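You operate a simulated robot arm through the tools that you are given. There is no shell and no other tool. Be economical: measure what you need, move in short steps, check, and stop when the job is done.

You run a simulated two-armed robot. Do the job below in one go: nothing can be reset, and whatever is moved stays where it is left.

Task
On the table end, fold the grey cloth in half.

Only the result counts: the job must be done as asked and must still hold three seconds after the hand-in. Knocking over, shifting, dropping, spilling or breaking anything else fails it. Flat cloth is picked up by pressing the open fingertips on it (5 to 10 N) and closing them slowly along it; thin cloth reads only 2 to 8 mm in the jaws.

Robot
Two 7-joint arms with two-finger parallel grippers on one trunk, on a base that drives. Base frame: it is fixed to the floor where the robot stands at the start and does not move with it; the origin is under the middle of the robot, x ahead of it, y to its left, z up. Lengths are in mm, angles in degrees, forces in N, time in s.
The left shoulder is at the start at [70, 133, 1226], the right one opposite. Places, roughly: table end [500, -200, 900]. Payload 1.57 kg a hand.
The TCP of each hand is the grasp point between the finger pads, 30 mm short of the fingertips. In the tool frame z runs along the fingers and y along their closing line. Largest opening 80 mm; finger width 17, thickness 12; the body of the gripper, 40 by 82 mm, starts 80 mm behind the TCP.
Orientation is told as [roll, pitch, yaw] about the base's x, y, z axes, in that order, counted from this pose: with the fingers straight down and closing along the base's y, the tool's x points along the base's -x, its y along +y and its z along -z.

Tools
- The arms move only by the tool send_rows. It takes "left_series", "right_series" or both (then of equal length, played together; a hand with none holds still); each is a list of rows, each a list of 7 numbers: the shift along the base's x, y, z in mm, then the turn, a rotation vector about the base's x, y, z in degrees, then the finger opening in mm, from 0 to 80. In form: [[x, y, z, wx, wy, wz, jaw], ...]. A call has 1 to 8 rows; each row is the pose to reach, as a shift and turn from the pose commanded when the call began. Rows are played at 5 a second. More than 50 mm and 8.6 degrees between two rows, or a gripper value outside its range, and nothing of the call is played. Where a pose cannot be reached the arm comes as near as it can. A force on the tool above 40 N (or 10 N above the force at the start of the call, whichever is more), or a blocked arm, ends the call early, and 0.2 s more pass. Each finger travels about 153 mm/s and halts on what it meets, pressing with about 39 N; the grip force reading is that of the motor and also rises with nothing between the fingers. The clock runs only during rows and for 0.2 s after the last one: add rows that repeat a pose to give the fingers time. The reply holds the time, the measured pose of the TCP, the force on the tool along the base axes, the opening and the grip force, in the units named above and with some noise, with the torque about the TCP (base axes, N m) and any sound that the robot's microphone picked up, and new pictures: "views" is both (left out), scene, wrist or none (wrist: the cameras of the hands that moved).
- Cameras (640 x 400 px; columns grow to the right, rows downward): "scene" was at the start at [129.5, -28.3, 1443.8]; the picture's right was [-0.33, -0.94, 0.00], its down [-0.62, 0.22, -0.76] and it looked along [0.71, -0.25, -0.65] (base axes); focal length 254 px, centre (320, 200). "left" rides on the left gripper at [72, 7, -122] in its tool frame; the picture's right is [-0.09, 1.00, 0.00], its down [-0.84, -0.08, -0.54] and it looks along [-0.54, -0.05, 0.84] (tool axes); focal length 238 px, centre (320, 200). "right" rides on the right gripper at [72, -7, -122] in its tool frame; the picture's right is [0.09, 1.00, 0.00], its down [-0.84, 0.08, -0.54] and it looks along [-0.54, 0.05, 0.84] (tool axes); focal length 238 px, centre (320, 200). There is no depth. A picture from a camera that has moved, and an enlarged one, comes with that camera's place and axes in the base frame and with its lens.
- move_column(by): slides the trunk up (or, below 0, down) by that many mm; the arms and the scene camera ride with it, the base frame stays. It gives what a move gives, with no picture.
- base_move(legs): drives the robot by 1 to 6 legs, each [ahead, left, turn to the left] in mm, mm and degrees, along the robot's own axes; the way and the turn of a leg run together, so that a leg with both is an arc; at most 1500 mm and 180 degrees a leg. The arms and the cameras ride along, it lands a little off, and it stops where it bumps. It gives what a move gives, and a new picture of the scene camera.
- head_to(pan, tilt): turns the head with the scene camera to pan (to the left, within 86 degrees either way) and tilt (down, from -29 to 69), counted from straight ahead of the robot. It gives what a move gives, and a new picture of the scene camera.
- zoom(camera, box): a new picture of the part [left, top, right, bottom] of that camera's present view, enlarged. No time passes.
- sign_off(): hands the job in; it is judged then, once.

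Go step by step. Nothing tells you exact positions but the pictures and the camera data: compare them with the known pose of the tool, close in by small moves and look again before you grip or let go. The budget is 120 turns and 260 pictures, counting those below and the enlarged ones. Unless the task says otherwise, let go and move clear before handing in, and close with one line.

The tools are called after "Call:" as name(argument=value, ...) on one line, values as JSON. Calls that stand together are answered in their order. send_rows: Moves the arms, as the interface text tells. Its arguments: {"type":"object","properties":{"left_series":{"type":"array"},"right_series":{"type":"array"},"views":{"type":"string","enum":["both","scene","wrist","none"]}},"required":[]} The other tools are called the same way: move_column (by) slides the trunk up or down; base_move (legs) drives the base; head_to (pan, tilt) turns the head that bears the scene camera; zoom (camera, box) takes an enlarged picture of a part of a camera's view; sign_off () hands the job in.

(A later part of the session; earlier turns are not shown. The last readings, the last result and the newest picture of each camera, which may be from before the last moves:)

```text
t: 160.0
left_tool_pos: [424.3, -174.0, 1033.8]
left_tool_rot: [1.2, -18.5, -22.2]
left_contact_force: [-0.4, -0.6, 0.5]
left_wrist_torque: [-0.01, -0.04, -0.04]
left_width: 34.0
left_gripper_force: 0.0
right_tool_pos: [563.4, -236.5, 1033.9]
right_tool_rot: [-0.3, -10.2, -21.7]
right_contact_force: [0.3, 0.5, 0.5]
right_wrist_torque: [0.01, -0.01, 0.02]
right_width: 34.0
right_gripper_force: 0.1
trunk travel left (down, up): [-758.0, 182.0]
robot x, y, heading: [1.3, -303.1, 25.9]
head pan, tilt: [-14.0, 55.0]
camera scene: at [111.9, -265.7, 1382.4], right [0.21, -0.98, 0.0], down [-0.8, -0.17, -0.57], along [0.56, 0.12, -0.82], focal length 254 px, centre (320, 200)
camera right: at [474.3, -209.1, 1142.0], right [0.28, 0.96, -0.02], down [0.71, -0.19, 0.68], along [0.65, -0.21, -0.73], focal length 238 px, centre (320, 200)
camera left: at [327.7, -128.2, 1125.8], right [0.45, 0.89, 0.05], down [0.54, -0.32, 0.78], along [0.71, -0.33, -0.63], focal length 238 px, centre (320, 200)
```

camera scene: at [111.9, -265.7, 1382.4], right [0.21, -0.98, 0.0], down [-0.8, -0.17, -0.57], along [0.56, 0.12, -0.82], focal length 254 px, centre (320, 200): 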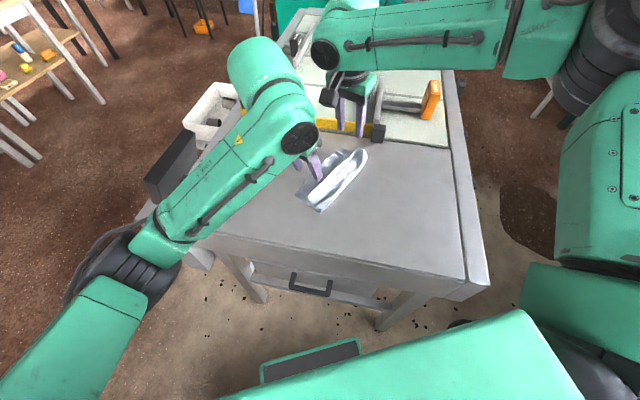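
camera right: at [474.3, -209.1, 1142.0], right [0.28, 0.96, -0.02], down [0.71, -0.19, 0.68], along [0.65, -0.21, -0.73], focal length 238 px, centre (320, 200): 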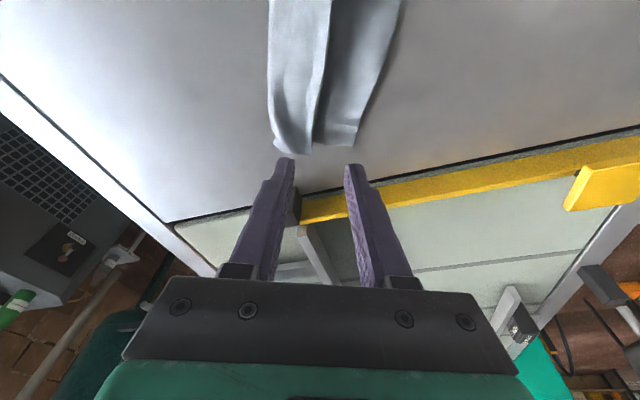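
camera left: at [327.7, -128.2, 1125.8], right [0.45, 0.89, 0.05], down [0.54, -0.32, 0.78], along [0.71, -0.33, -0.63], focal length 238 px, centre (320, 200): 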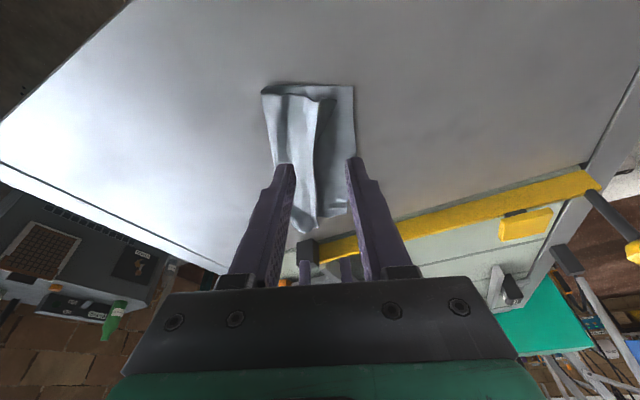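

Call:
zoom(camera="left", box=[220, 60, 400, 250])

Call:
zoom(camera="right", box=[220, 0, 460, 170])

```text
2.11 times, centred on (310, 155) of left
camera zoom: at [327.7, -128.2, 1125.8], right [0.45, 0.89, 0.05], down [0.54, -0.32, 0.78], along [0.71, -0.33, -0.63], focal length 502 px, centre (341, 295)
```

zoom: 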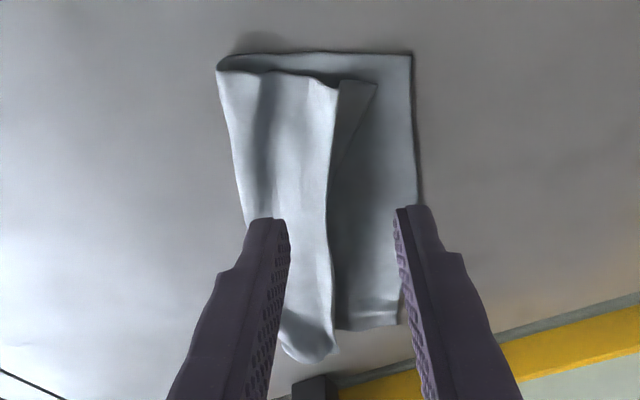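

```text
2.35 times, centred on (340, 85) of right
camera zoom: at [474.3, -209.1, 1142.0], right [0.28, 0.96, -0.02], down [0.71, -0.19, 0.68], along [0.65, -0.21, -0.73], focal length 561 px, centre (273, 471)
```

zoom: 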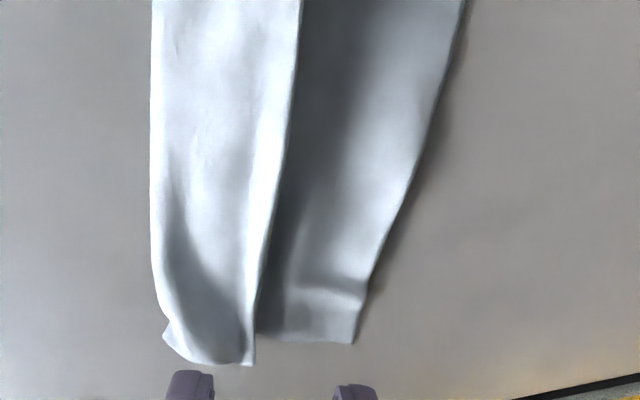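

The fold is in place, but a strip of about 30 mm along the held edge is tucked under the ridge. I'll re-pinch the standing ridge from above, lift it about 35 mm, and release so that the strip can swing out flat.

Call:
send_rows(left_series=[[0, 0, -20, 0, 0, 0, 34], [0, 0, -45, 0, 0, 0, 34], [0, 0, -62, 0, 0, 0, 34], [0, 0, -72, 0, 0, 0, 34], [0, 0, -72, 0, 0, 0, 24], [0, 0, -72, 0, 0, 0, 14], [0, 0, -72, 0, 0, 0, 6], [0, 0, -72, 0, 0, 0, 0]], right_series=[[0, 0, -20, 0, 0, 0, 34], [0, 0, -45, 0, 0, 0, 34], [0, 0, -62, 0, 0, 0, 34], [0, 0, -72, 0, 0, 0, 34], [0, 0, -72, 0, 0, 0, 24], [0, 0, -72, 0, 0, 0, 14], [0, 0, -72, 0, 0, 0, 6], [0, 0, -72, 0, 0, 0, 0]], views="wrist")

```text
t: 161.8
left_tool_pos: [425.5, -172.9, 961.9]
left_tool_rot: [1.2, -18.6, -22.3]
left_contact_force: [-0.9, 0.6, -0.5]
left_wrist_torque: [-0.02, -0.01, 0.0]
left_width: 2.0
left_gripper_force: 24.0
right_tool_pos: [562.2, -236.0, 958.9]
right_tool_rot: [-0.3, -10.2, -21.6]
right_contact_force: [-0.4, -0.7, -0.1]
right_wrist_torque: [-0.01, 0.03, 0.03]
right_width: 2.1
right_gripper_force: 23.4
trunk travel left (down, up): [-758.0, 182.0]
robot x, y, heading: [-3.1, -294.8, 25.8]
head pan, tilt: [-14.0, 55.0]
camera right: at [473.3, -208.5, 1067.6], right [0.28, 0.96, -0.02], down [0.71, -0.19, 0.68], along [0.65, -0.21, -0.73], focal length 238 px, centre (320, 200)
camera left: at [328.6, -127.5, 1054.7], right [0.45, 0.89, 0.05], down [0.54, -0.32, 0.78], along [0.71, -0.33, -0.63], focal length 238 px, centre (320, 200)
```

right: 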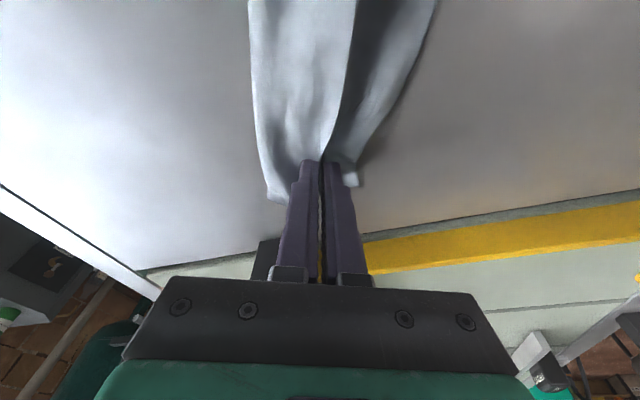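
left: 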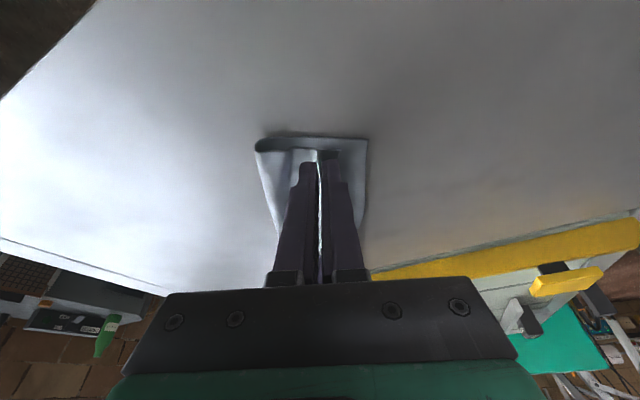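

Call:
send_rows(left_series=[[-1, -3, 10, 0, 0, 0, 0], [-3, -6, 20, 0, 0, 0, 0], [-4, -10, 31, 0, 0, 0, 0], [-5.6, -12.8, 40, 0, 0, 0, 0], [-5.6, -12.8, 40, 0, 0, 0, 0]], right_series=[[-1, -3, 10, 0, 0, 0, 0], [-3, -6, 20, 0, 0, 0, 0], [-4, -10, 31, 0, 0, 0, 0], [-5.6, -12.8, 40, 0, 0, 0, 0], [-5.6, -12.8, 40, 0, 0, 0, 0]], views="wrist")

```text
t: 163.0
left_tool_pos: [417.7, -183.8, 1001.6]
left_tool_rot: [1.2, -18.5, -22.3]
left_contact_force: [0.5, -0.5, -0.3]
left_wrist_torque: [0.03, -0.02, 0.02]
left_width: 1.9
left_gripper_force: 24.2
right_tool_pos: [556.5, -250.0, 1000.1]
right_tool_rot: [-0.3, -10.3, -21.5]
right_contact_force: [0.3, -1.0, -0.5]
right_wrist_torque: [0.0, -0.01, 0.04]
right_width: 2.5
right_gripper_force: 23.0
trunk travel left (down, up): [-758.0, 182.0]
robot x, y, heading: [-1.8, -302.4, 25.8]
head pan, tilt: [-14.0, 55.0]
camera right: at [468.3, -221.8, 1107.6], right [0.28, 0.96, -0.02], down [0.71, -0.19, 0.68], along [0.65, -0.21, -0.73], focal length 238 px, centre (320, 200)
camera left: at [322.3, -139.3, 1094.0], right [0.45, 0.89, 0.05], down [0.54, -0.32, 0.78], along [0.71, -0.33, -0.63], focal length 238 px, centre (320, 200)
```

right: 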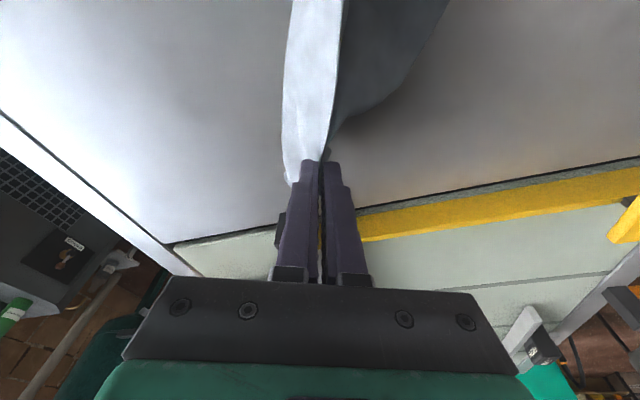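
left: 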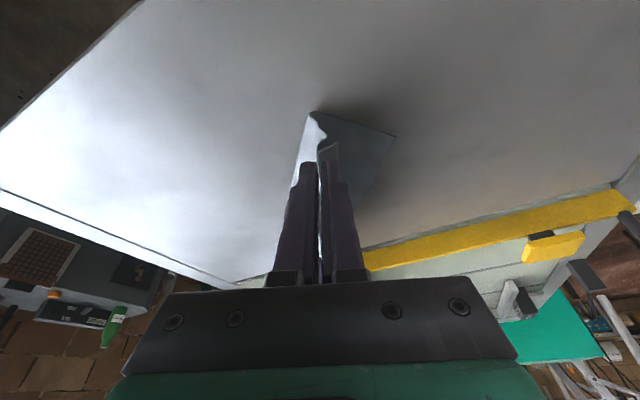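

The right hand seems to have caught the lower layer too. I put it back down, release the right only, and re-grip a few millimetres higher.

Call:
send_rows(left_series=[[1.6, 3, -10, 0, 0, 0, 0], [3, 7, -22, 0, 0, 0, 0], [5.6, 12.8, -36, 0, 0, 0, 0], [5.6, 12.8, -36, 0, 0, 0, 0], [5.6, 12.8, -36, 0, 0, 0, 0], [5.6, 12.8, -36, 0, 0, 0, 0]], right_series=[[1.6, 3, -10, 0, 0, 0, 0], [3, 7, -22, 0, 0, 0, 0], [5.6, 12.8, -38, 0, 0, 0, 0], [5.6, 12.8, -38, 0, 0, 0, 12], [5.6, 12.8, -38, 0, 0, 0, 30], [5.6, 12.8, -28, 0, 0, 0, 34]], views="none")

Call:
zoom(camera="right", box=[160, 0, 480, 200])

Call:
zoom(camera="left", box=[160, 60, 480, 260])

```text
t: 164.4
left_tool_pos: [424.3, -173.1, 963.5]
left_tool_rot: [1.1, -18.6, -22.3]
left_contact_force: [0.4, 0.2, 0.7]
left_wrist_torque: [-0.03, 0.0, 0.0]
left_width: 1.8
left_gripper_force: 23.5
right_tool_pos: [563.6, -236.5, 970.5]
right_tool_rot: [-0.3, -10.1, -21.6]
right_contact_force: [-0.3, 0.2, 0.3]
right_wrist_torque: [-0.01, 0.02, -0.02]
right_width: 34.2
right_gripper_force: 0.1
trunk travel left (down, up): [-758.0, 182.0]
robot x, y, heading: [-1.1, -300.5, 26.0]
head pan, tilt: [-14.0, 55.0]
```

```text
2.00 times, centred on (320, 100) of right
camera zoom: at [473.9, -208.6, 1079.9], right [0.28, 0.96, -0.02], down [0.71, -0.19, 0.68], along [0.65, -0.21, -0.73], focal length 477 px, centre (320, 400)
```

zoom: 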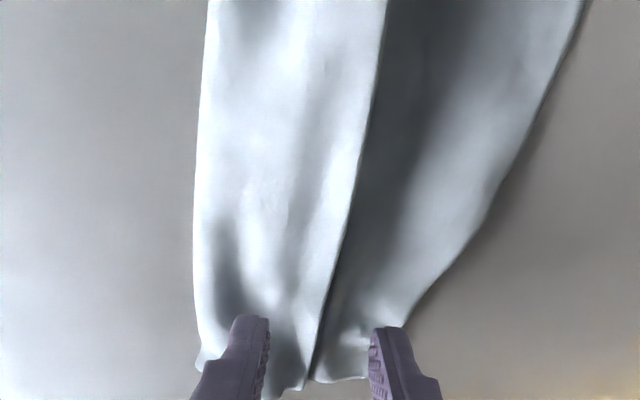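

```text
2.00 times, centred on (320, 160) of left
camera zoom: at [328.3, -127.8, 1057.7], right [0.45, 0.89, 0.05], down [0.54, -0.32, 0.78], along [0.71, -0.33, -0.63], focal length 477 px, centre (320, 280)
```

zoom: 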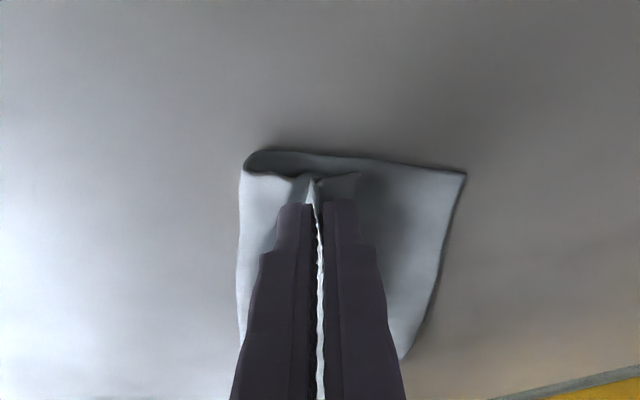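

The far-right corner of the lower layer was dragged inward. I pinch it alone, pull it back out about 25 mm, and release it.

Call:
send_rows(right_series=[[4, 10, 0, 0, 0, 0, 24], [8, 19, 0, 0, 0, 0, 24], [8, 19, -8, 0, 0, 0, 24], [8, 19, -13, 0, 0, 0, 24], [8, 19, -16, 0, 0, 0, 24], [8, 19, -16.5, 0, 0, 0, 24]], views="wrist")

```text
t: 165.8
left_tool_pos: [423.3, -172.8, 964.4]
left_tool_rot: [1.2, -18.5, -22.3]
left_contact_force: [0.0, 0.3, -0.2]
left_wrist_torque: [-0.01, -0.01, -0.01]
left_width: 1.9
left_gripper_force: 23.9
right_tool_pos: [561.8, -233.0, 963.9]
right_tool_rot: [-0.2, -10.2, -21.6]
right_contact_force: [0.4, 0.1, -0.1]
right_wrist_torque: [0.01, 0.0, 0.01]
right_width: 23.7
right_gripper_force: 0.0
right hand out of reach, approached as far as the arm can: row 1, 2, 3, 4, 5, 6
trunk travel left (down, up): [-758.0, 182.0]
robot x, y, heading: [-2.8, -301.7, 26.3]
head pan, tilt: [-14.0, 55.0]
camera right: at [473.2, -204.6, 1072.1], right [0.28, 0.96, -0.02], down [0.71, -0.19, 0.68], along [0.65, -0.21, -0.73], focal length 238 px, centre (320, 200)
```

right: 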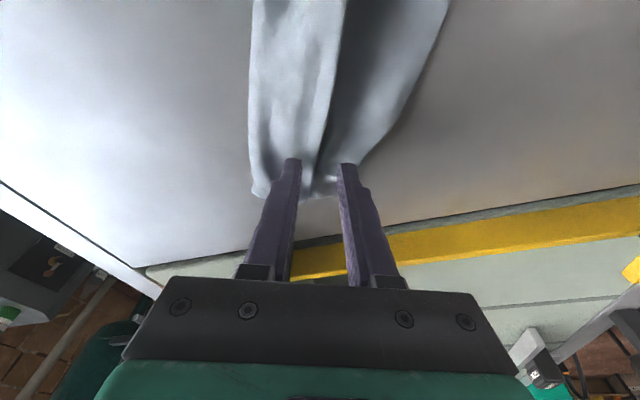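

The right arm is at its limit there. I release and raise the left, lift the right, and bring the base left by 30 mm for better reach.

Call:
send_rows(left_series=[[0, 0, 0, 0, 0, 0, 10], [0, 0, 2, 0, 0, 0, 34], [0, 0, 15, 0, 0, 0, 34], [0, 0, 45, 0, 0, 0, 34], [0, 0, 75, 0, 0, 0, 34]], right_series=[[0, 0, 5, 0, 0, 0, 26], [0, 0, 15, 0, 0, 0, 26], [0, 0, 25, 0, 0, 0, 24], [0, 0, 30, 0, 0, 0, 24], [0, 0, 30, 0, 0, 0, 24]], views="none")

Call:
base_move(legs=[[25, 21, 0]])

Call:
zoom(camera="right", box=[160, 0, 480, 200])

Call:
zoom(camera="left", box=[160, 40, 480, 240])

```text
t: 167.0
left_tool_pos: [424.6, -173.3, 1040.3]
left_tool_rot: [1.1, -18.3, -22.2]
left_contact_force: [-0.2, 0.1, 0.0]
left_wrist_torque: [-0.02, 0.01, 0.0]
left_width: 34.0
left_gripper_force: 0.1
right_tool_pos: [563.8, -233.6, 993.8]
right_tool_rot: [-0.3, -10.2, -21.6]
right_contact_force: [0.2, -0.2, 0.1]
right_wrist_torque: [0.02, 0.01, 0.01]
right_width: 24.0
right_gripper_force: 0.0
trunk travel left (down, up): [-758.0, 182.0]
robot x, y, heading: [-3.3, -305.2, 26.0]
head pan, tilt: [-14.0, 55.0]
```

```text
t: 167.8
left_tool_pos: [436.9, -148.1, 1041.4]
left_tool_rot: [1.5, -18.5, -22.4]
left_contact_force: [-0.4, -0.9, 0.4]
left_wrist_torque: [0.05, -0.03, 0.01]
left_width: 33.7
left_gripper_force: 0.0
right_tool_pos: [574.1, -207.8, 996.4]
right_tool_rot: [-0.1, -10.3, -21.8]
right_contact_force: [-0.5, -0.2, 0.3]
right_wrist_torque: [0.01, 0.01, 0.02]
right_width: 23.9
right_gripper_force: 0.0
trunk travel left (down, up): [-758.0, 182.0]
robot x, y, heading: [8.9, -271.7, 25.7]
head pan, tilt: [-14.0, 55.0]
camera scene: at [123.4, -241.2, 1382.8], right [0.2, -0.98, 0.0], down [-0.8, -0.17, -0.58], along [0.56, 0.12, -0.82], focal length 254 px, centre (320, 200)
```

scene: 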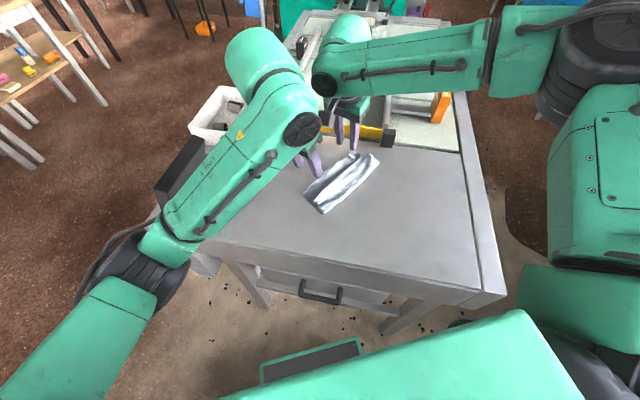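

```text
2.00 times, centred on (320, 100) of right
camera zoom: at [484.8, -179.9, 1103.6], right [0.28, 0.96, -0.02], down [0.7, -0.2, 0.68], along [0.65, -0.21, -0.73], focal length 477 px, centre (320, 400)
```

zoom: 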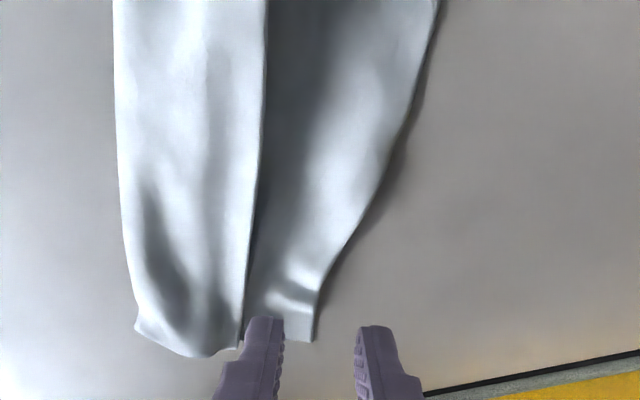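

```text
2.00 times, centred on (320, 140) of left
camera zoom: at [340.5, -102.9, 1135.1], right [0.45, 0.89, 0.05], down [0.54, -0.32, 0.78], along [0.71, -0.32, -0.63], focal length 477 px, centre (320, 320)
```

zoom: 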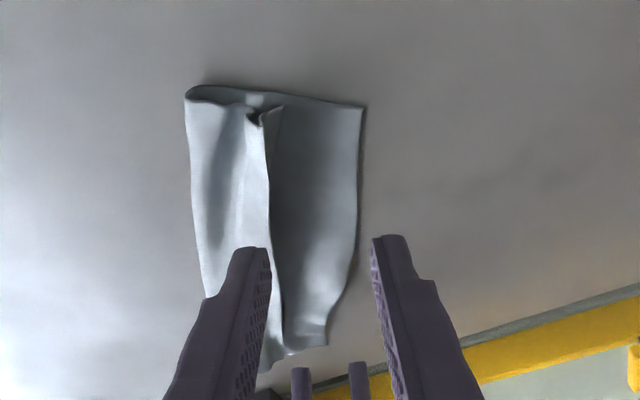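

I can see the inward-drawn corner clearly at about (607,-222). I press it with closed fingertips and slide it outward.

Call:
send_rows(right_series=[[6, -10, -10, 0, 0, 0, 0], [12, -20, -22, 0, 0, 0, 0], [12, -20, -33, 0, 0, 0, 0], [12, -20, -39, 0, 0, 0, 0], [12, -20, -42, 0, 0, 0, 0], [12, -20, -43.5, 0, 0, 0, 0]], views="wrist")

```text
t: 169.2
left_tool_pos: [436.9, -145.0, 1042.6]
left_tool_rot: [1.2, -18.5, -22.4]
left_contact_force: [0.4, 0.3, 0.6]
left_wrist_torque: [-0.03, 0.03, -0.01]
left_width: 33.9
left_gripper_force: 0.0
right_tool_pos: [586.3, -222.5, 954.6]
right_tool_rot: [0.0, -10.6, -21.7]
right_contact_force: [3.1, -0.2, 19.3]
right_wrist_torque: [0.02, -0.09, -0.01]
right_width: 0.0
right_gripper_force: 21.3
trunk travel left (down, up): [-758.0, 182.0]
robot x, y, heading: [9.5, -273.0, 25.6]
head pan, tilt: [-14.0, 55.0]
camera right: at [496.6, -196.3, 1061.7], right [0.28, 0.96, -0.02], down [0.7, -0.2, 0.69], along [0.65, -0.21, -0.73], focal length 238 px, centre (320, 200)
```

right: 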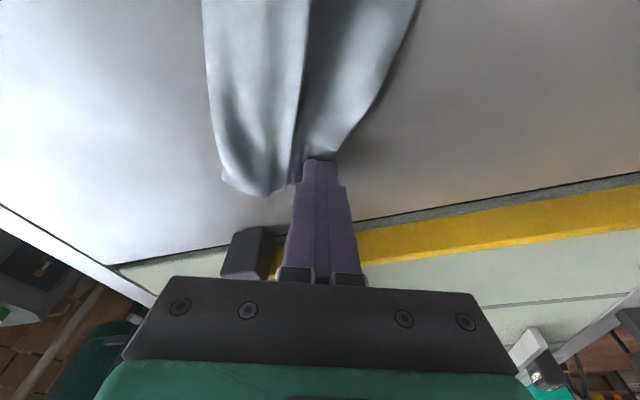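

Pressing with 19 N right beside the ridge. I slide it outward (left) 28 mm, then lift.

Call:
send_rows(right_series=[[2, 5, 0, 0, 0, 0, 0], [4, 10, 0, 0, 0, 0, 0], [6, 15, 0, 0, 0, 0, 0], [8, 20, 0, 0, 0, 0, 0], [10, 25, 0, 0, 0, 0, 0], [11, 28, 0, 0, 0, 0, 0], [11, 28, 15, 0, 0, 0, 0], [11, 28, 45, 0, 0, 0, 0]], views="none")

Call:
zoom(camera="right", box=[160, 0, 480, 200])

```text
t: 171.0
left_tool_pos: [438.6, -144.5, 1040.7]
left_tool_rot: [1.0, -18.5, -22.3]
left_contact_force: [0.0, 0.1, 0.1]
left_wrist_torque: [0.02, 0.02, 0.01]
left_width: 33.8
left_gripper_force: 0.0
right_tool_pos: [591.0, -203.6, 997.3]
right_tool_rot: [-0.3, -10.1, -21.5]
right_contact_force: [0.1, 0.1, 0.6]
right_wrist_torque: [-0.01, 0.01, -0.02]
right_width: 0.1
right_gripper_force: 21.5
right hand out of reach, approached as far as the arm can: row 2, 3, 4, 5, 6, 7, 8
trunk travel left (down, up): [-758.0, 182.0]
robot x, y, heading: [8.3, -271.3, 25.6]
head pan, tilt: [-14.0, 55.0]
```

```text
2.00 times, centred on (320, 100) of right
camera zoom: at [502.5, -175.8, 1105.8], right [0.28, 0.96, -0.02], down [0.71, -0.19, 0.68], along [0.65, -0.21, -0.73], focal length 477 px, centre (320, 400)
```

zoom: 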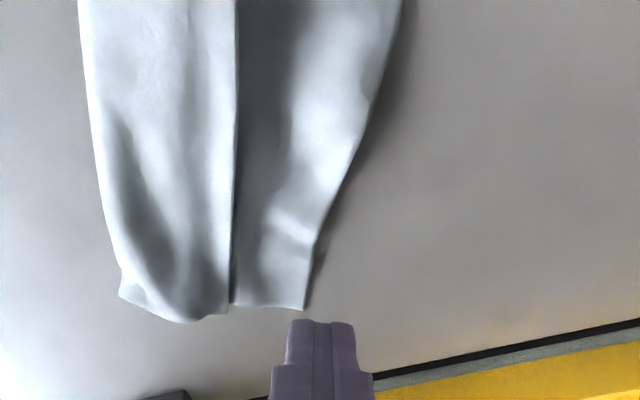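

The lower layer is back to about its full width. Now I re-pinch only the ridge at both ends, slightly higher above the lower layer.

Call:
send_rows(left_series=[[-6, -13, -20, 0, 0, 0, 26], [-12.5, -26.5, -45, 0, 0, 0, 26], [-12.5, -26.5, -66, 0, 0, 0, 26], [-12.5, -26.5, -78, 0, 0, 0, 26], [-12.5, -26.5, -78, 0, 0, 0, 18], [-12.5, -26.5, -78, 0, 0, 0, 10], [-12.5, -26.5, -78, 0, 0, 0, 4], [-12.5, -26.5, -78, 0, 0, 0, 0]], right_series=[[-13, -18, 10, 0, 0, 0, 26], [-27, -35, 5, 0, 0, 0, 26], [-27, -35, -20, 0, 0, 0, 26], [-27, -35, -34, 0, 0, 0, 26], [-27, -35, -34, 0, 0, 0, 18], [-27, -35, -34, 0, 0, 0, 10], [-27, -35, -34, 0, 0, 0, 4], [-27, -35, -34, 0, 0, 0, 0]], views="wrist")

```text
t: 172.8
left_tool_pos: [425.1, -168.7, 962.5]
left_tool_rot: [1.2, -18.5, -22.4]
left_contact_force: [-0.4, 0.1, 0.0]
left_wrist_torque: [-0.02, -0.02, -0.03]
left_width: 2.4
left_gripper_force: 23.6
right_tool_pos: [565.6, -238.2, 963.7]
right_tool_rot: [-0.3, -10.2, -21.5]
right_contact_force: [-0.2, 0.1, -0.3]
right_wrist_torque: [0.0, 0.02, 0.03]
right_width: 0.0
right_gripper_force: 21.7
trunk travel left (down, up): [-758.0, 182.0]
robot x, y, heading: [13.3, -274.5, 26.0]
head pan, tilt: [-14.0, 55.0]
camera right: at [476.3, -211.5, 1072.2], right [0.28, 0.96, -0.02], down [0.71, -0.19, 0.68], along [0.65, -0.21, -0.73], focal length 238 px, centre (320, 200)
camera left: at [329.6, -123.9, 1055.9], right [0.45, 0.89, 0.05], down [0.54, -0.32, 0.78], along [0.71, -0.33, -0.63], focal length 238 px, centre (320, 200)
```

right: 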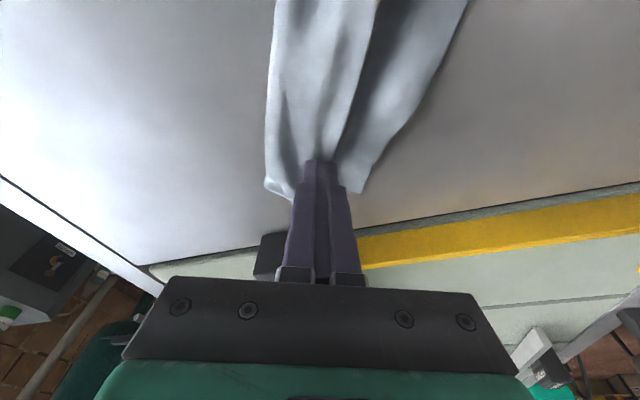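
left: 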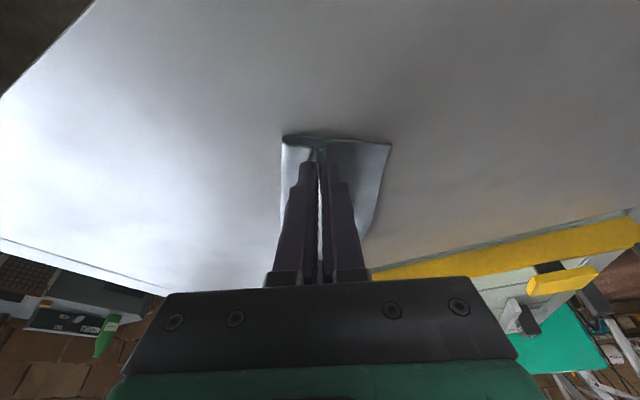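

The left holds the ridge and the right missed. I open it, go 4 mm lower and retry.

Call:
send_rows(right_series=[[0, 0, 4, 0, 0, 0, 15], [0, 0, 4, 0, 0, 0, 28], [0, 0, -3, 0, 0, 0, 28], [0, 0, -5, 0, 0, 0, 28], [0, 0, -5, 0, 0, 0, 20], [0, 0, -5, 0, 0, 0, 12], [0, 0, -5, 0, 0, 0, 5], [0, 0, -5, 0, 0, 0, 0]], views="wrist")

```text
t: 174.6
left_tool_pos: [424.9, -168.7, 964.3]
left_tool_rot: [1.0, -18.5, -22.2]
left_contact_force: [-0.2, 0.7, 0.1]
left_wrist_torque: [0.02, -0.02, -0.01]
left_width: 2.6
left_gripper_force: 24.4
right_tool_pos: [564.8, -239.4, 959.7]
right_tool_rot: [-0.3, -10.2, -21.5]
right_contact_force: [0.2, -0.2, 1.4]
right_wrist_torque: [0.01, 0.0, 0.02]
right_width: 3.6
right_gripper_force: 24.3
trunk travel left (down, up): [-758.0, 182.0]
robot x, y, heading: [12.7, -272.8, 25.8]
head pan, tilt: [-14.0, 55.0]
camera right: at [476.7, -211.9, 1067.2], right [0.28, 0.96, -0.02], down [0.71, -0.19, 0.68], along [0.65, -0.21, -0.73], focal length 238 px, centre (320, 200)
```

right: 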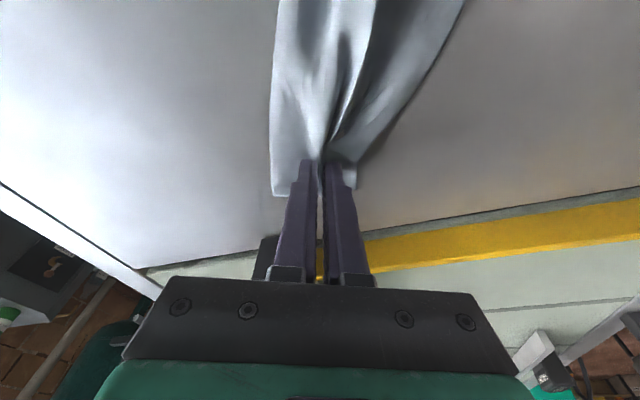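

Call:
send_rows(left_series=[[-1, -2, 7, 0, 0, 0, 0], [-2, -4, 14, 0, 0, 0, 0], [-3, -6, 20, 0, 0, 0, 0]], right_series=[[-1, -2, 7, 0, 0, 0, 0], [-2, -4, 14, 0, 0, 0, 0], [-3, -6, 20, 0, 0, 0, 0]], views="wrist")

```text
t: 175.4
left_tool_pos: [422.8, -177.7, 982.9]
left_tool_rot: [1.1, -18.5, -22.3]
left_contact_force: [-0.1, 0.8, 0.1]
left_wrist_torque: [0.0, 0.01, -0.01]
left_width: 2.3
left_gripper_force: 24.0
right_tool_pos: [561.7, -245.6, 979.0]
right_tool_rot: [-0.2, -10.2, -21.6]
right_contact_force: [0.4, 0.3, 0.0]
right_wrist_torque: [0.01, -0.02, 0.01]
right_width: 3.4
right_gripper_force: 24.6
trunk travel left (down, up): [-758.0, 182.0]
robot x, y, heading: [10.0, -273.2, 25.6]
head pan, tilt: [-14.0, 55.0]
camera right: at [473.1, -217.8, 1087.5], right [0.28, 0.96, -0.02], down [0.71, -0.19, 0.68], along [0.65, -0.21, -0.73], focal length 238 px, centre (320, 200)
camera left: at [326.7, -131.1, 1075.0], right [0.45, 0.89, 0.05], down [0.54, -0.32, 0.78], along [0.71, -0.33, -0.63], focal length 238 px, centre (320, 200)
```

right: 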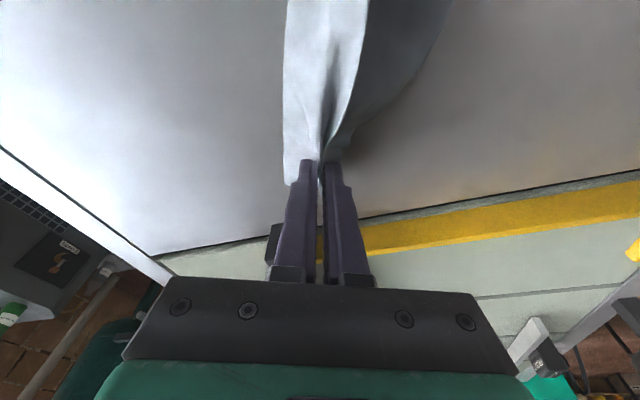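
left: 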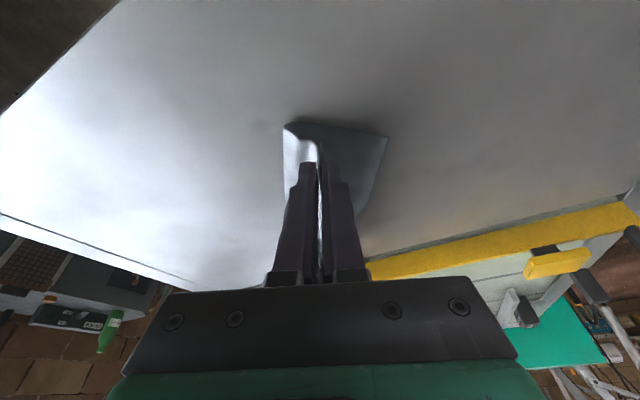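

The right still has both layers. I lift slightly more and open both hands wide at once, so the layers drop and the strip can spring out.

Call:
send_rows(left_series=[[-1, -3, 8, 0, 0, 0, 0], [0, 0, 12, 0, 0, 0, 0], [2, 4, 12, 0, 0, 0, 80], [2, 4, 12, 0, 0, 0, 80], [2, 4, 12, 0, 0, 0, 80], [2, 4, 40, 0, 0, 0, 80], [2, 4, 80, 0, 0, 0, 80]], right_series=[[-1, -3, 6, 0, 0, 0, 0], [0, 0, 8, 0, 0, 0, 0], [2, 4, 8, 0, 0, 0, 80], [2, 4, 8, 0, 0, 0, 80], [2, 4, 8, 0, 0, 0, 80], [2, 4, 40, 0, 0, 0, 80], [2, 4, 80, 0, 0, 0, 80]], views="wrist")

```text
t: 177.0
left_tool_pos: [422.7, -173.3, 1064.2]
left_tool_rot: [1.1, -18.6, -22.2]
left_contact_force: [1.2, -0.2, 0.0]
left_wrist_torque: [0.03, -0.02, 0.03]
left_width: 80.0
left_gripper_force: 0.0
right_tool_pos: [562.3, -241.9, 1058.5]
right_tool_rot: [-0.4, -10.3, -21.6]
right_contact_force: [-0.4, -0.5, 0.7]
right_wrist_torque: [0.0, -0.03, -0.01]
right_width: 80.1
right_gripper_force: 0.0
trunk travel left (down, up): [-758.0, 182.0]
robot x, y, heading: [8.7, -274.0, 26.0]
head pan, tilt: [-14.0, 55.0]
camera right: at [474.8, -214.7, 1166.9], right [0.28, 0.96, -0.02], down [0.71, -0.19, 0.68], along [0.65, -0.21, -0.73], focal length 238 px, centre (320, 200)
camera left: at [326.8, -127.7, 1156.0], right [0.45, 0.89, 0.05], down [0.54, -0.32, 0.78], along [0.71, -0.33, -0.63], focal length 238 px, centre (320, 200)
```

right: 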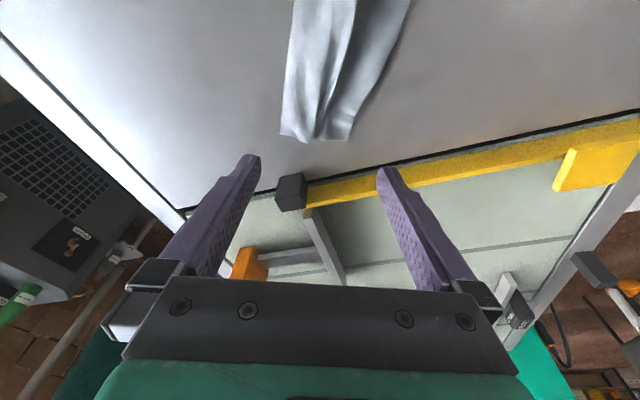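
left: 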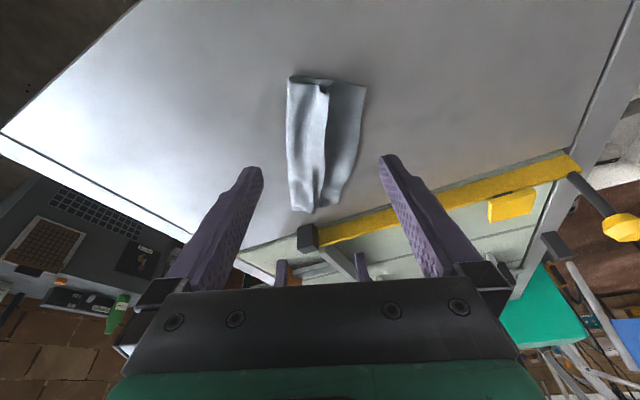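

Call:
zoom(camera="left", box=[250, 55, 410, 225])

Call:
zoom(camera="right", box=[240, 0, 440, 150])

```text
2.35 times, centred on (330, 140) of left
camera zoom: at [326.8, -127.7, 1156.0], right [0.45, 0.89, 0.05], down [0.54, -0.32, 0.78], along [0.71, -0.33, -0.63], focal length 561 px, centre (296, 341)
```

zoom: 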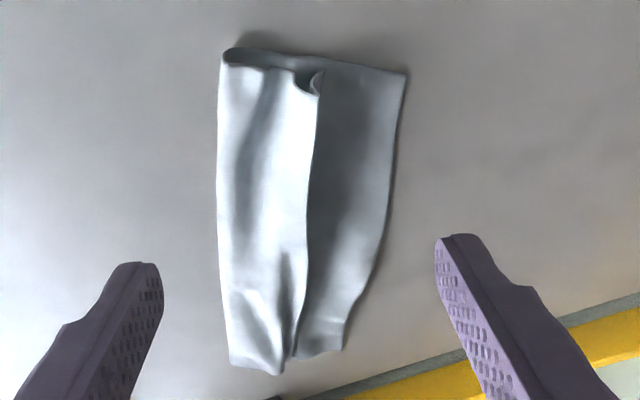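

```text
2.67 times, centred on (340, 75) of right
camera zoom: at [474.8, -214.7, 1166.9], right [0.28, 0.96, -0.02], down [0.71, -0.19, 0.68], along [0.65, -0.21, -0.73], focal length 636 px, centre (267, 533)
```

zoom: 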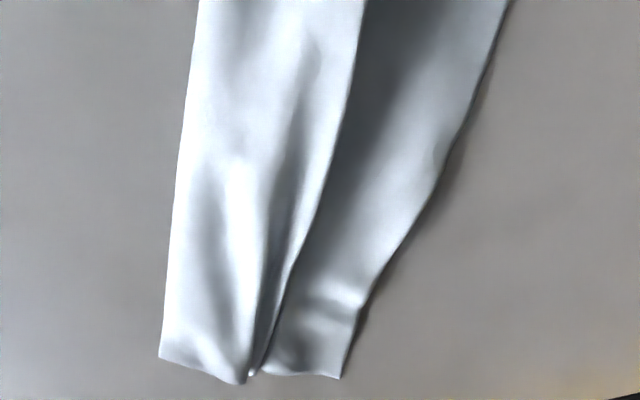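

The strip is rolled under along the ridge. I'll pinch just the ridge again, with the right hand further in where the lower layer is well clear.

Call:
send_rows(left_series=[[6, 2, -35, 0, 0, 0, 40], [12, 3.5, -70, 0, 0, 0, 28], [12, 3.5, -92, 0, 0, 0, 28], [12, 3.5, -102, 0, 0, 0, 28], [12, 3.5, -102, 0, 0, 0, 18], [12, 3.5, -102, 0, 0, 0, 10], [12, 3.5, -102, 0, 0, 0, 4], [12, 3.5, -102, 0, 0, 0, 0]], right_series=[[-10, 5, -35, 0, 0, 0, 40], [-19, 11, -70, 0, 0, 0, 28], [-19, 11, -90, 0, 0, 0, 28], [-19, 11, -98, 0, 0, 0, 28], [-19, 11, -98, 0, 0, 0, 18], [-19, 11, -98, 0, 0, 0, 10], [-19, 11, -98, 0, 0, 0, 4], [-19, 11, -98, 0, 0, 0, 0]], views="wrist")

```text
t: 178.8
left_tool_pos: [438.1, -168.7, 960.2]
left_tool_rot: [1.1, -18.4, -22.3]
left_contact_force: [-7.7, 4.5, -0.4]
left_wrist_torque: [-0.58, -0.92, -0.12]
left_width: 2.5
left_gripper_force: 24.1
right_tool_pos: [546.0, -231.7, 962.3]
right_tool_rot: [-0.3, -10.1, -21.7]
right_contact_force: [7.4, -4.2, -0.4]
right_wrist_torque: [0.51, 0.81, 0.14]
right_width: 2.9
right_gripper_force: 23.8
trunk travel left (down, up): [-758.0, 182.0]
robot x, y, heading: [12.7, -270.3, 25.6]
head pan, tilt: [-14.0, 55.0]
camera right: at [456.6, -203.7, 1069.5], right [0.28, 0.96, -0.02], down [0.71, -0.19, 0.68], along [0.65, -0.21, -0.73], focal length 238 px, centre (320, 200)
camera left: at [341.7, -123.4, 1053.4], right [0.45, 0.89, 0.05], down [0.54, -0.32, 0.78], along [0.71, -0.33, -0.63], focal length 238 px, centre (320, 200)
```

right: 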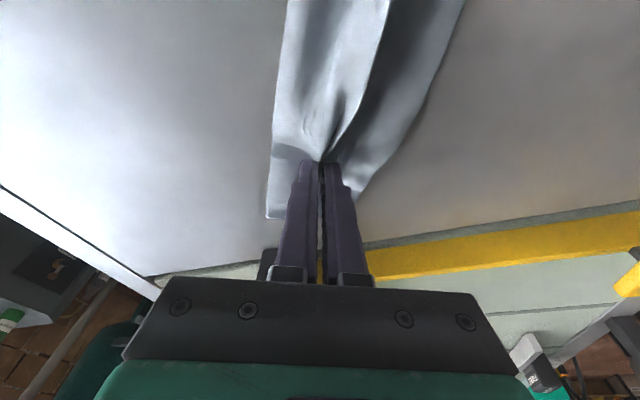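
left: 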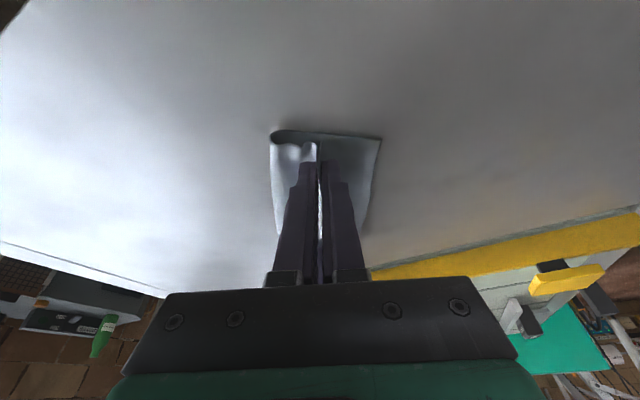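

Both grip the ridge, with the arms only lightly touching. I lift 34 mm and check that the lower layer stays put.

Call:
send_rows(left_series=[[-2, -1, 9, 0, 0, 0, 0], [-4, -5, 18, 0, 0, 0, 0], [-6, -9, 27, 0, 0, 0, 0], [-7, -12.8, 34, 0, 0, 0, 0]], right_series=[[1, -2, 9, 0, 0, 0, 0], [0, -6, 18, 0, 0, 0, 0], [-2, -10, 27, 0, 0, 0, 0], [-4, -12.8, 34, 0, 0, 0, 0]], views="wrist")

```text
t: 179.8
left_tool_pos: [430.8, -181.7, 995.3]
left_tool_rot: [1.1, -18.5, -22.3]
left_contact_force: [0.4, -1.0, 1.0]
left_wrist_torque: [-0.02, -0.03, 0.01]
left_width: 2.4
left_gripper_force: 23.5
right_tool_pos: [542.0, -243.5, 996.9]
right_tool_rot: [-0.3, -10.3, -21.5]
right_contact_force: [-1.7, 1.3, 0.2]
right_wrist_torque: [0.02, -0.01, -0.02]
right_width: 2.8
right_gripper_force: 24.7
trunk travel left (down, up): [-758.0, 182.0]
robot x, y, heading: [13.2, -273.2, 25.7]
head pan, tilt: [-14.0, 55.0]
camera right: at [452.4, -216.0, 1104.0], right [0.28, 0.96, -0.02], down [0.71, -0.19, 0.68], along [0.65, -0.21, -0.73], focal length 238 px, centre (320, 200)
camera left: at [333.9, -136.7, 1088.6], right [0.45, 0.89, 0.05], down [0.54, -0.32, 0.78], along [0.71, -0.33, -0.63], focal length 238 px, centre (320, 200)
```

right: 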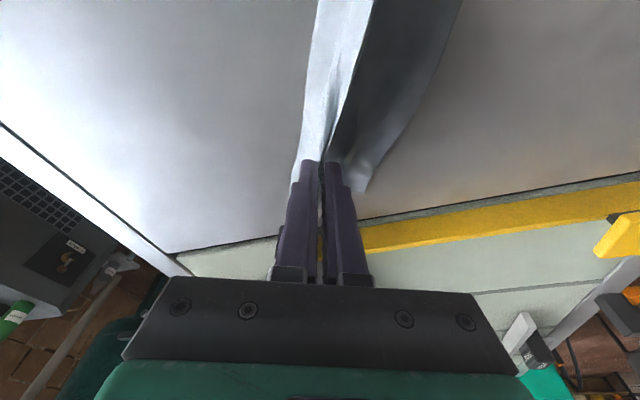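
left: 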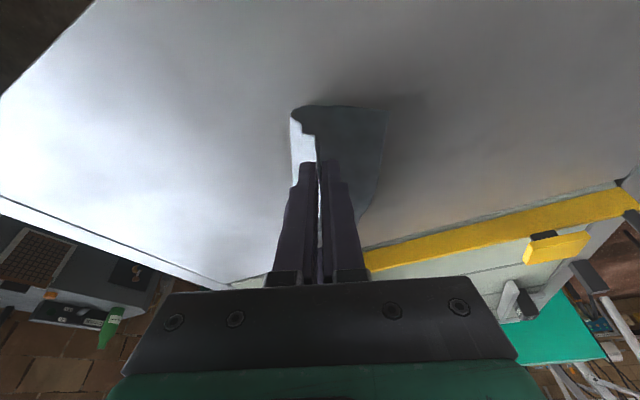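

The lower layer stayed down this time. Now I lower while moving right so the hanging strip lands to the left of the pinch, then open.

Call:
send_rows(left_series=[[-2, -4, -8, 0, 0, 0, 0], [-5, -11, -16, 0, 0, 0, 0], [-8, -19, -24, 0, 0, 0, 0], [-11, -26, -30, 0, 0, 0, 0], [-11, -26, -30, 0, 0, 0, 20], [-11, -26, -30, 0, 0, 0, 50], [-11, -26, 0, 0, 0, 0, 50], [-11, -26, 40, 0, 0, 0, 50]], right_series=[[-2, -4, -8, 0, 0, 0, 0], [-5, -11, -16, 0, 0, 0, 0], [-8, -19, -24, 0, 0, 0, 0], [-11, -26, -30, 0, 0, 0, 0], [-11, -26, -30, 0, 0, 0, 20], [-11, -26, -30, 0, 0, 0, 50], [-11, -26, 0, 0, 0, 0, 50], [-11, -26, 40, 0, 0, 0, 50]], views="wrist")

```text
t: 181.6
left_tool_pos: [417.9, -207.7, 1033.5]
left_tool_rot: [1.3, -18.5, -22.4]
left_contact_force: [-0.5, 0.1, 0.2]
left_wrist_torque: [0.0, -0.01, -0.01]
left_width: 49.9
left_gripper_force: 0.1
right_tool_pos: [529.3, -273.1, 1035.9]
right_tool_rot: [-0.4, -10.2, -21.6]
right_contact_force: [-0.8, -0.7, 0.0]
right_wrist_torque: [0.04, 0.0, 0.03]
right_width: 50.1
right_gripper_force: 0.0
trunk travel left (down, up): [-758.0, 182.0]
robot x, y, heading: [12.7, -270.1, 25.6]
head pan, tilt: [-14.0, 55.0]
camera right: at [440.0, -244.7, 1144.6], right [0.28, 0.96, -0.02], down [0.71, -0.19, 0.68], along [0.65, -0.21, -0.73], focal length 238 px, centre (320, 200)
camera left: at [321.1, -162.7, 1126.7], right [0.45, 0.89, 0.05], down [0.54, -0.32, 0.78], along [0.71, -0.33, -0.63], focal length 238 px, centre (320, 200)
```

right: 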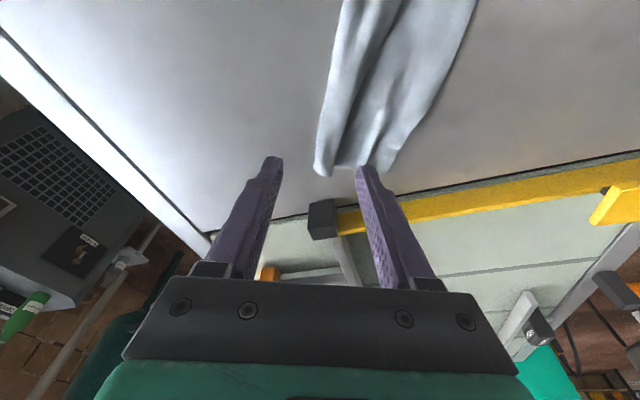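
left: 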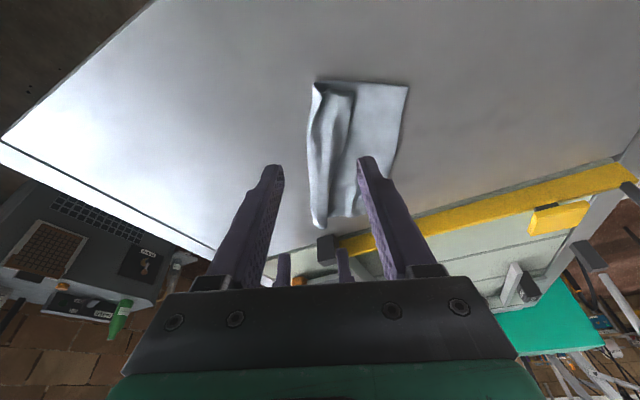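

Call:
zoom(camera="left", box=[270, 60, 440, 240])

Call:
zoom(camera="right", box=[290, 0, 490, 180])

```text
2.22 times, centred on (355, 150) of left
camera zoom: at [321.1, -162.7, 1126.7], right [0.45, 0.89, 0.05], down [0.54, -0.32, 0.78], along [0.71, -0.33, -0.63], focal length 530 px, centre (242, 311)
```

zoom: 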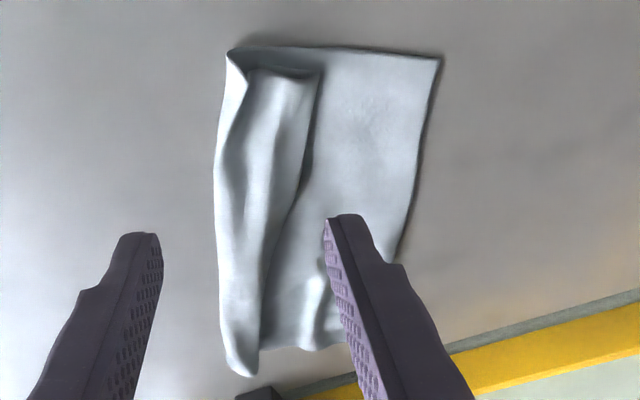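

```text
2.22 times, centred on (390, 90) of right
camera zoom: at [440.0, -244.7, 1144.6], right [0.28, 0.96, -0.02], down [0.71, -0.19, 0.68], along [0.65, -0.21, -0.73], focal length 530 px, centre (164, 444)
```

zoom: 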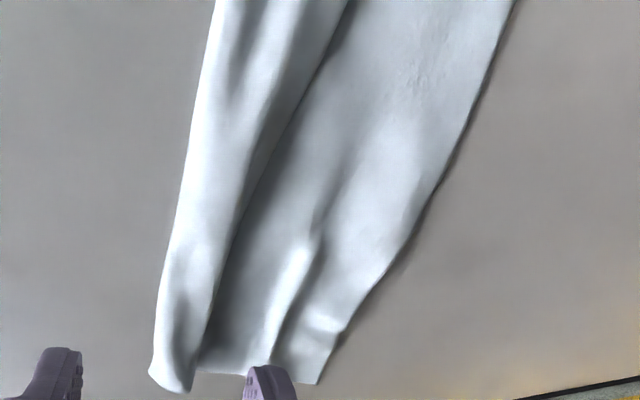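

At the near end the strip's true edge is now free on top. I press lightly with closed fingertips on the top layer at both ends and slide it left over the lower layer.

Call:
send_rows(left_series=[[6, 10, -25, 0, 0, 0, 0], [12, 21, -50, 0, 0, 0, 0], [12, 21, -72, 0, 0, 0, 0], [12, 21, -79, 0, 0, 0, 0], [16.5, 31, -79, 0, 0, 0, 0], [21, 41, -79, 0, 0, 0, 0], [25.5, 51.5, -79, 0, 0, 0, 0], [29, 60, -79, 0, 0, 0, 0]], right_series=[[16, 2, -25, 0, 0, 0, 0], [32, 3, -50, 0, 0, 0, 0], [32, 3, -72, 0, 0, 0, 0], [32, 3, -80, 0, 0, 0, 0], [36, 12, -80, 0, 0, 0, 0], [40, 21, -80, 0, 0, 0, 0], [44, 30.5, -80, 0, 0, 0, 0], [48, 40, -80, 0, 0, 0, 0]], views="wrist")

```text
t: 183.4
left_tool_pos: [445.9, -148.2, 955.7]
left_tool_rot: [1.1, -18.6, -22.3]
left_contact_force: [0.0, -0.7, 2.9]
left_wrist_torque: [-0.07, -0.02, 0.0]
left_width: 0.0
left_gripper_force: 21.5
right_tool_pos: [578.9, -230.7, 956.2]
right_tool_rot: [-0.2, -10.3, -21.6]
right_contact_force: [1.2, -0.4, 3.9]
right_wrist_torque: [-0.05, 0.01, 0.0]
right_width: 0.0
right_gripper_force: 21.4
trunk travel left (down, up): [-758.0, 182.0]
robot x, y, heading: [5.9, -272.5, 25.8]
head pan, tilt: [-14.0, 55.0]
camera right: at [489.6, -202.2, 1063.8], right [0.28, 0.96, -0.02], down [0.71, -0.19, 0.68], along [0.65, -0.21, -0.73], focal length 238 px, centre (320, 200)
camera left: at [350.7, -101.9, 1049.2], right [0.45, 0.89, 0.05], down [0.54, -0.32, 0.78], along [0.71, -0.33, -0.63], focal length 238 px, centre (320, 200)
```

right: 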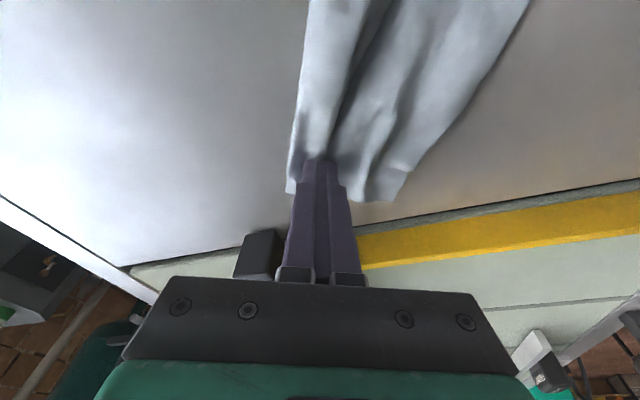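
left: 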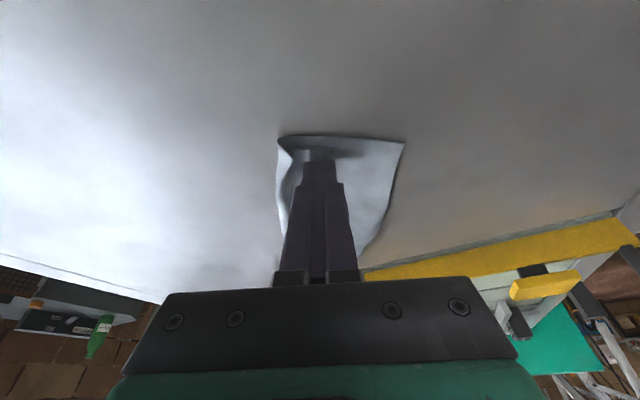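

The layers slid together as one. I pinch the top layer lightly instead: lift a little, open, touch down and close, at both ends.

Call:
send_rows(left_series=[[0, 0, 8, 0, 0, 0, 10], [0, 0, 8, 0, 0, 0, 22], [0, 0, 3, 0, 0, 0, 22], [0, 0, 1, 0, 0, 0, 22], [0, 0, 1, 0, 0, 0, 16], [0, 0, 1, 0, 0, 0, 10], [0, 0, 1, 0, 0, 0, 4], [0, 0, 1, 0, 0, 0, 0]], right_series=[[-3, -5, 14, 0, 0, 0, 10], [-6, -11, 14, 0, 0, 0, 26], [-6, -11, 7, 0, 0, 0, 26], [-6, -11, 4, 0, 0, 0, 26], [-6, -11, 4, 0, 0, 0, 18], [-6, -11, 4, 0, 0, 0, 10], [-6, -11, 4, 0, 0, 0, 4], [-6, -11, 4, 0, 0, 0, 0]], views="wrist")

```text
t: 185.2
left_tool_pos: [448.9, -148.0, 957.5]
left_tool_rot: [1.2, -18.5, -22.3]
left_contact_force: [-0.5, 0.3, 1.6]
left_wrist_torque: [-0.04, -0.03, 0.0]
left_width: 2.0
left_gripper_force: 23.8
right_tool_pos: [572.9, -241.0, 960.3]
right_tool_rot: [-0.4, -10.3, -21.5]
right_contact_force: [-0.7, 0.4, 0.8]
right_wrist_torque: [0.01, 0.05, -0.04]
right_width: 2.3
right_gripper_force: 23.7
trunk travel left (down, up): [-758.0, 182.0]
robot x, y, heading: [14.6, -272.9, 25.8]
head pan, tilt: [-14.0, 55.0]
camera right: at [483.6, -213.3, 1067.8], right [0.28, 0.96, -0.02], down [0.71, -0.19, 0.68], along [0.65, -0.21, -0.73], focal length 238 px, centre (320, 200)
camera left: at [351.7, -102.1, 1050.4], right [0.45, 0.89, 0.05], down [0.54, -0.32, 0.78], along [0.71, -0.33, -0.63], focal length 238 px, centre (320, 200)
```

right: 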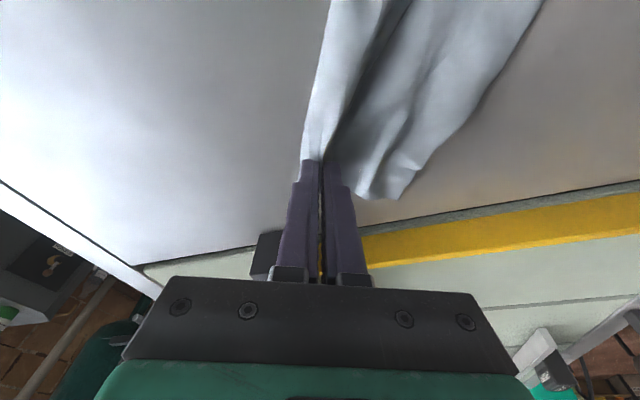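
left: 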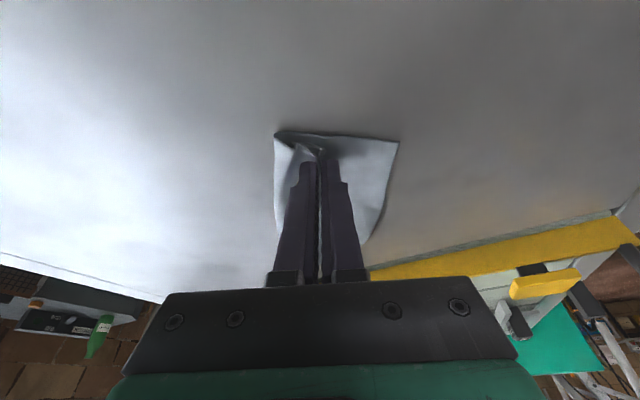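

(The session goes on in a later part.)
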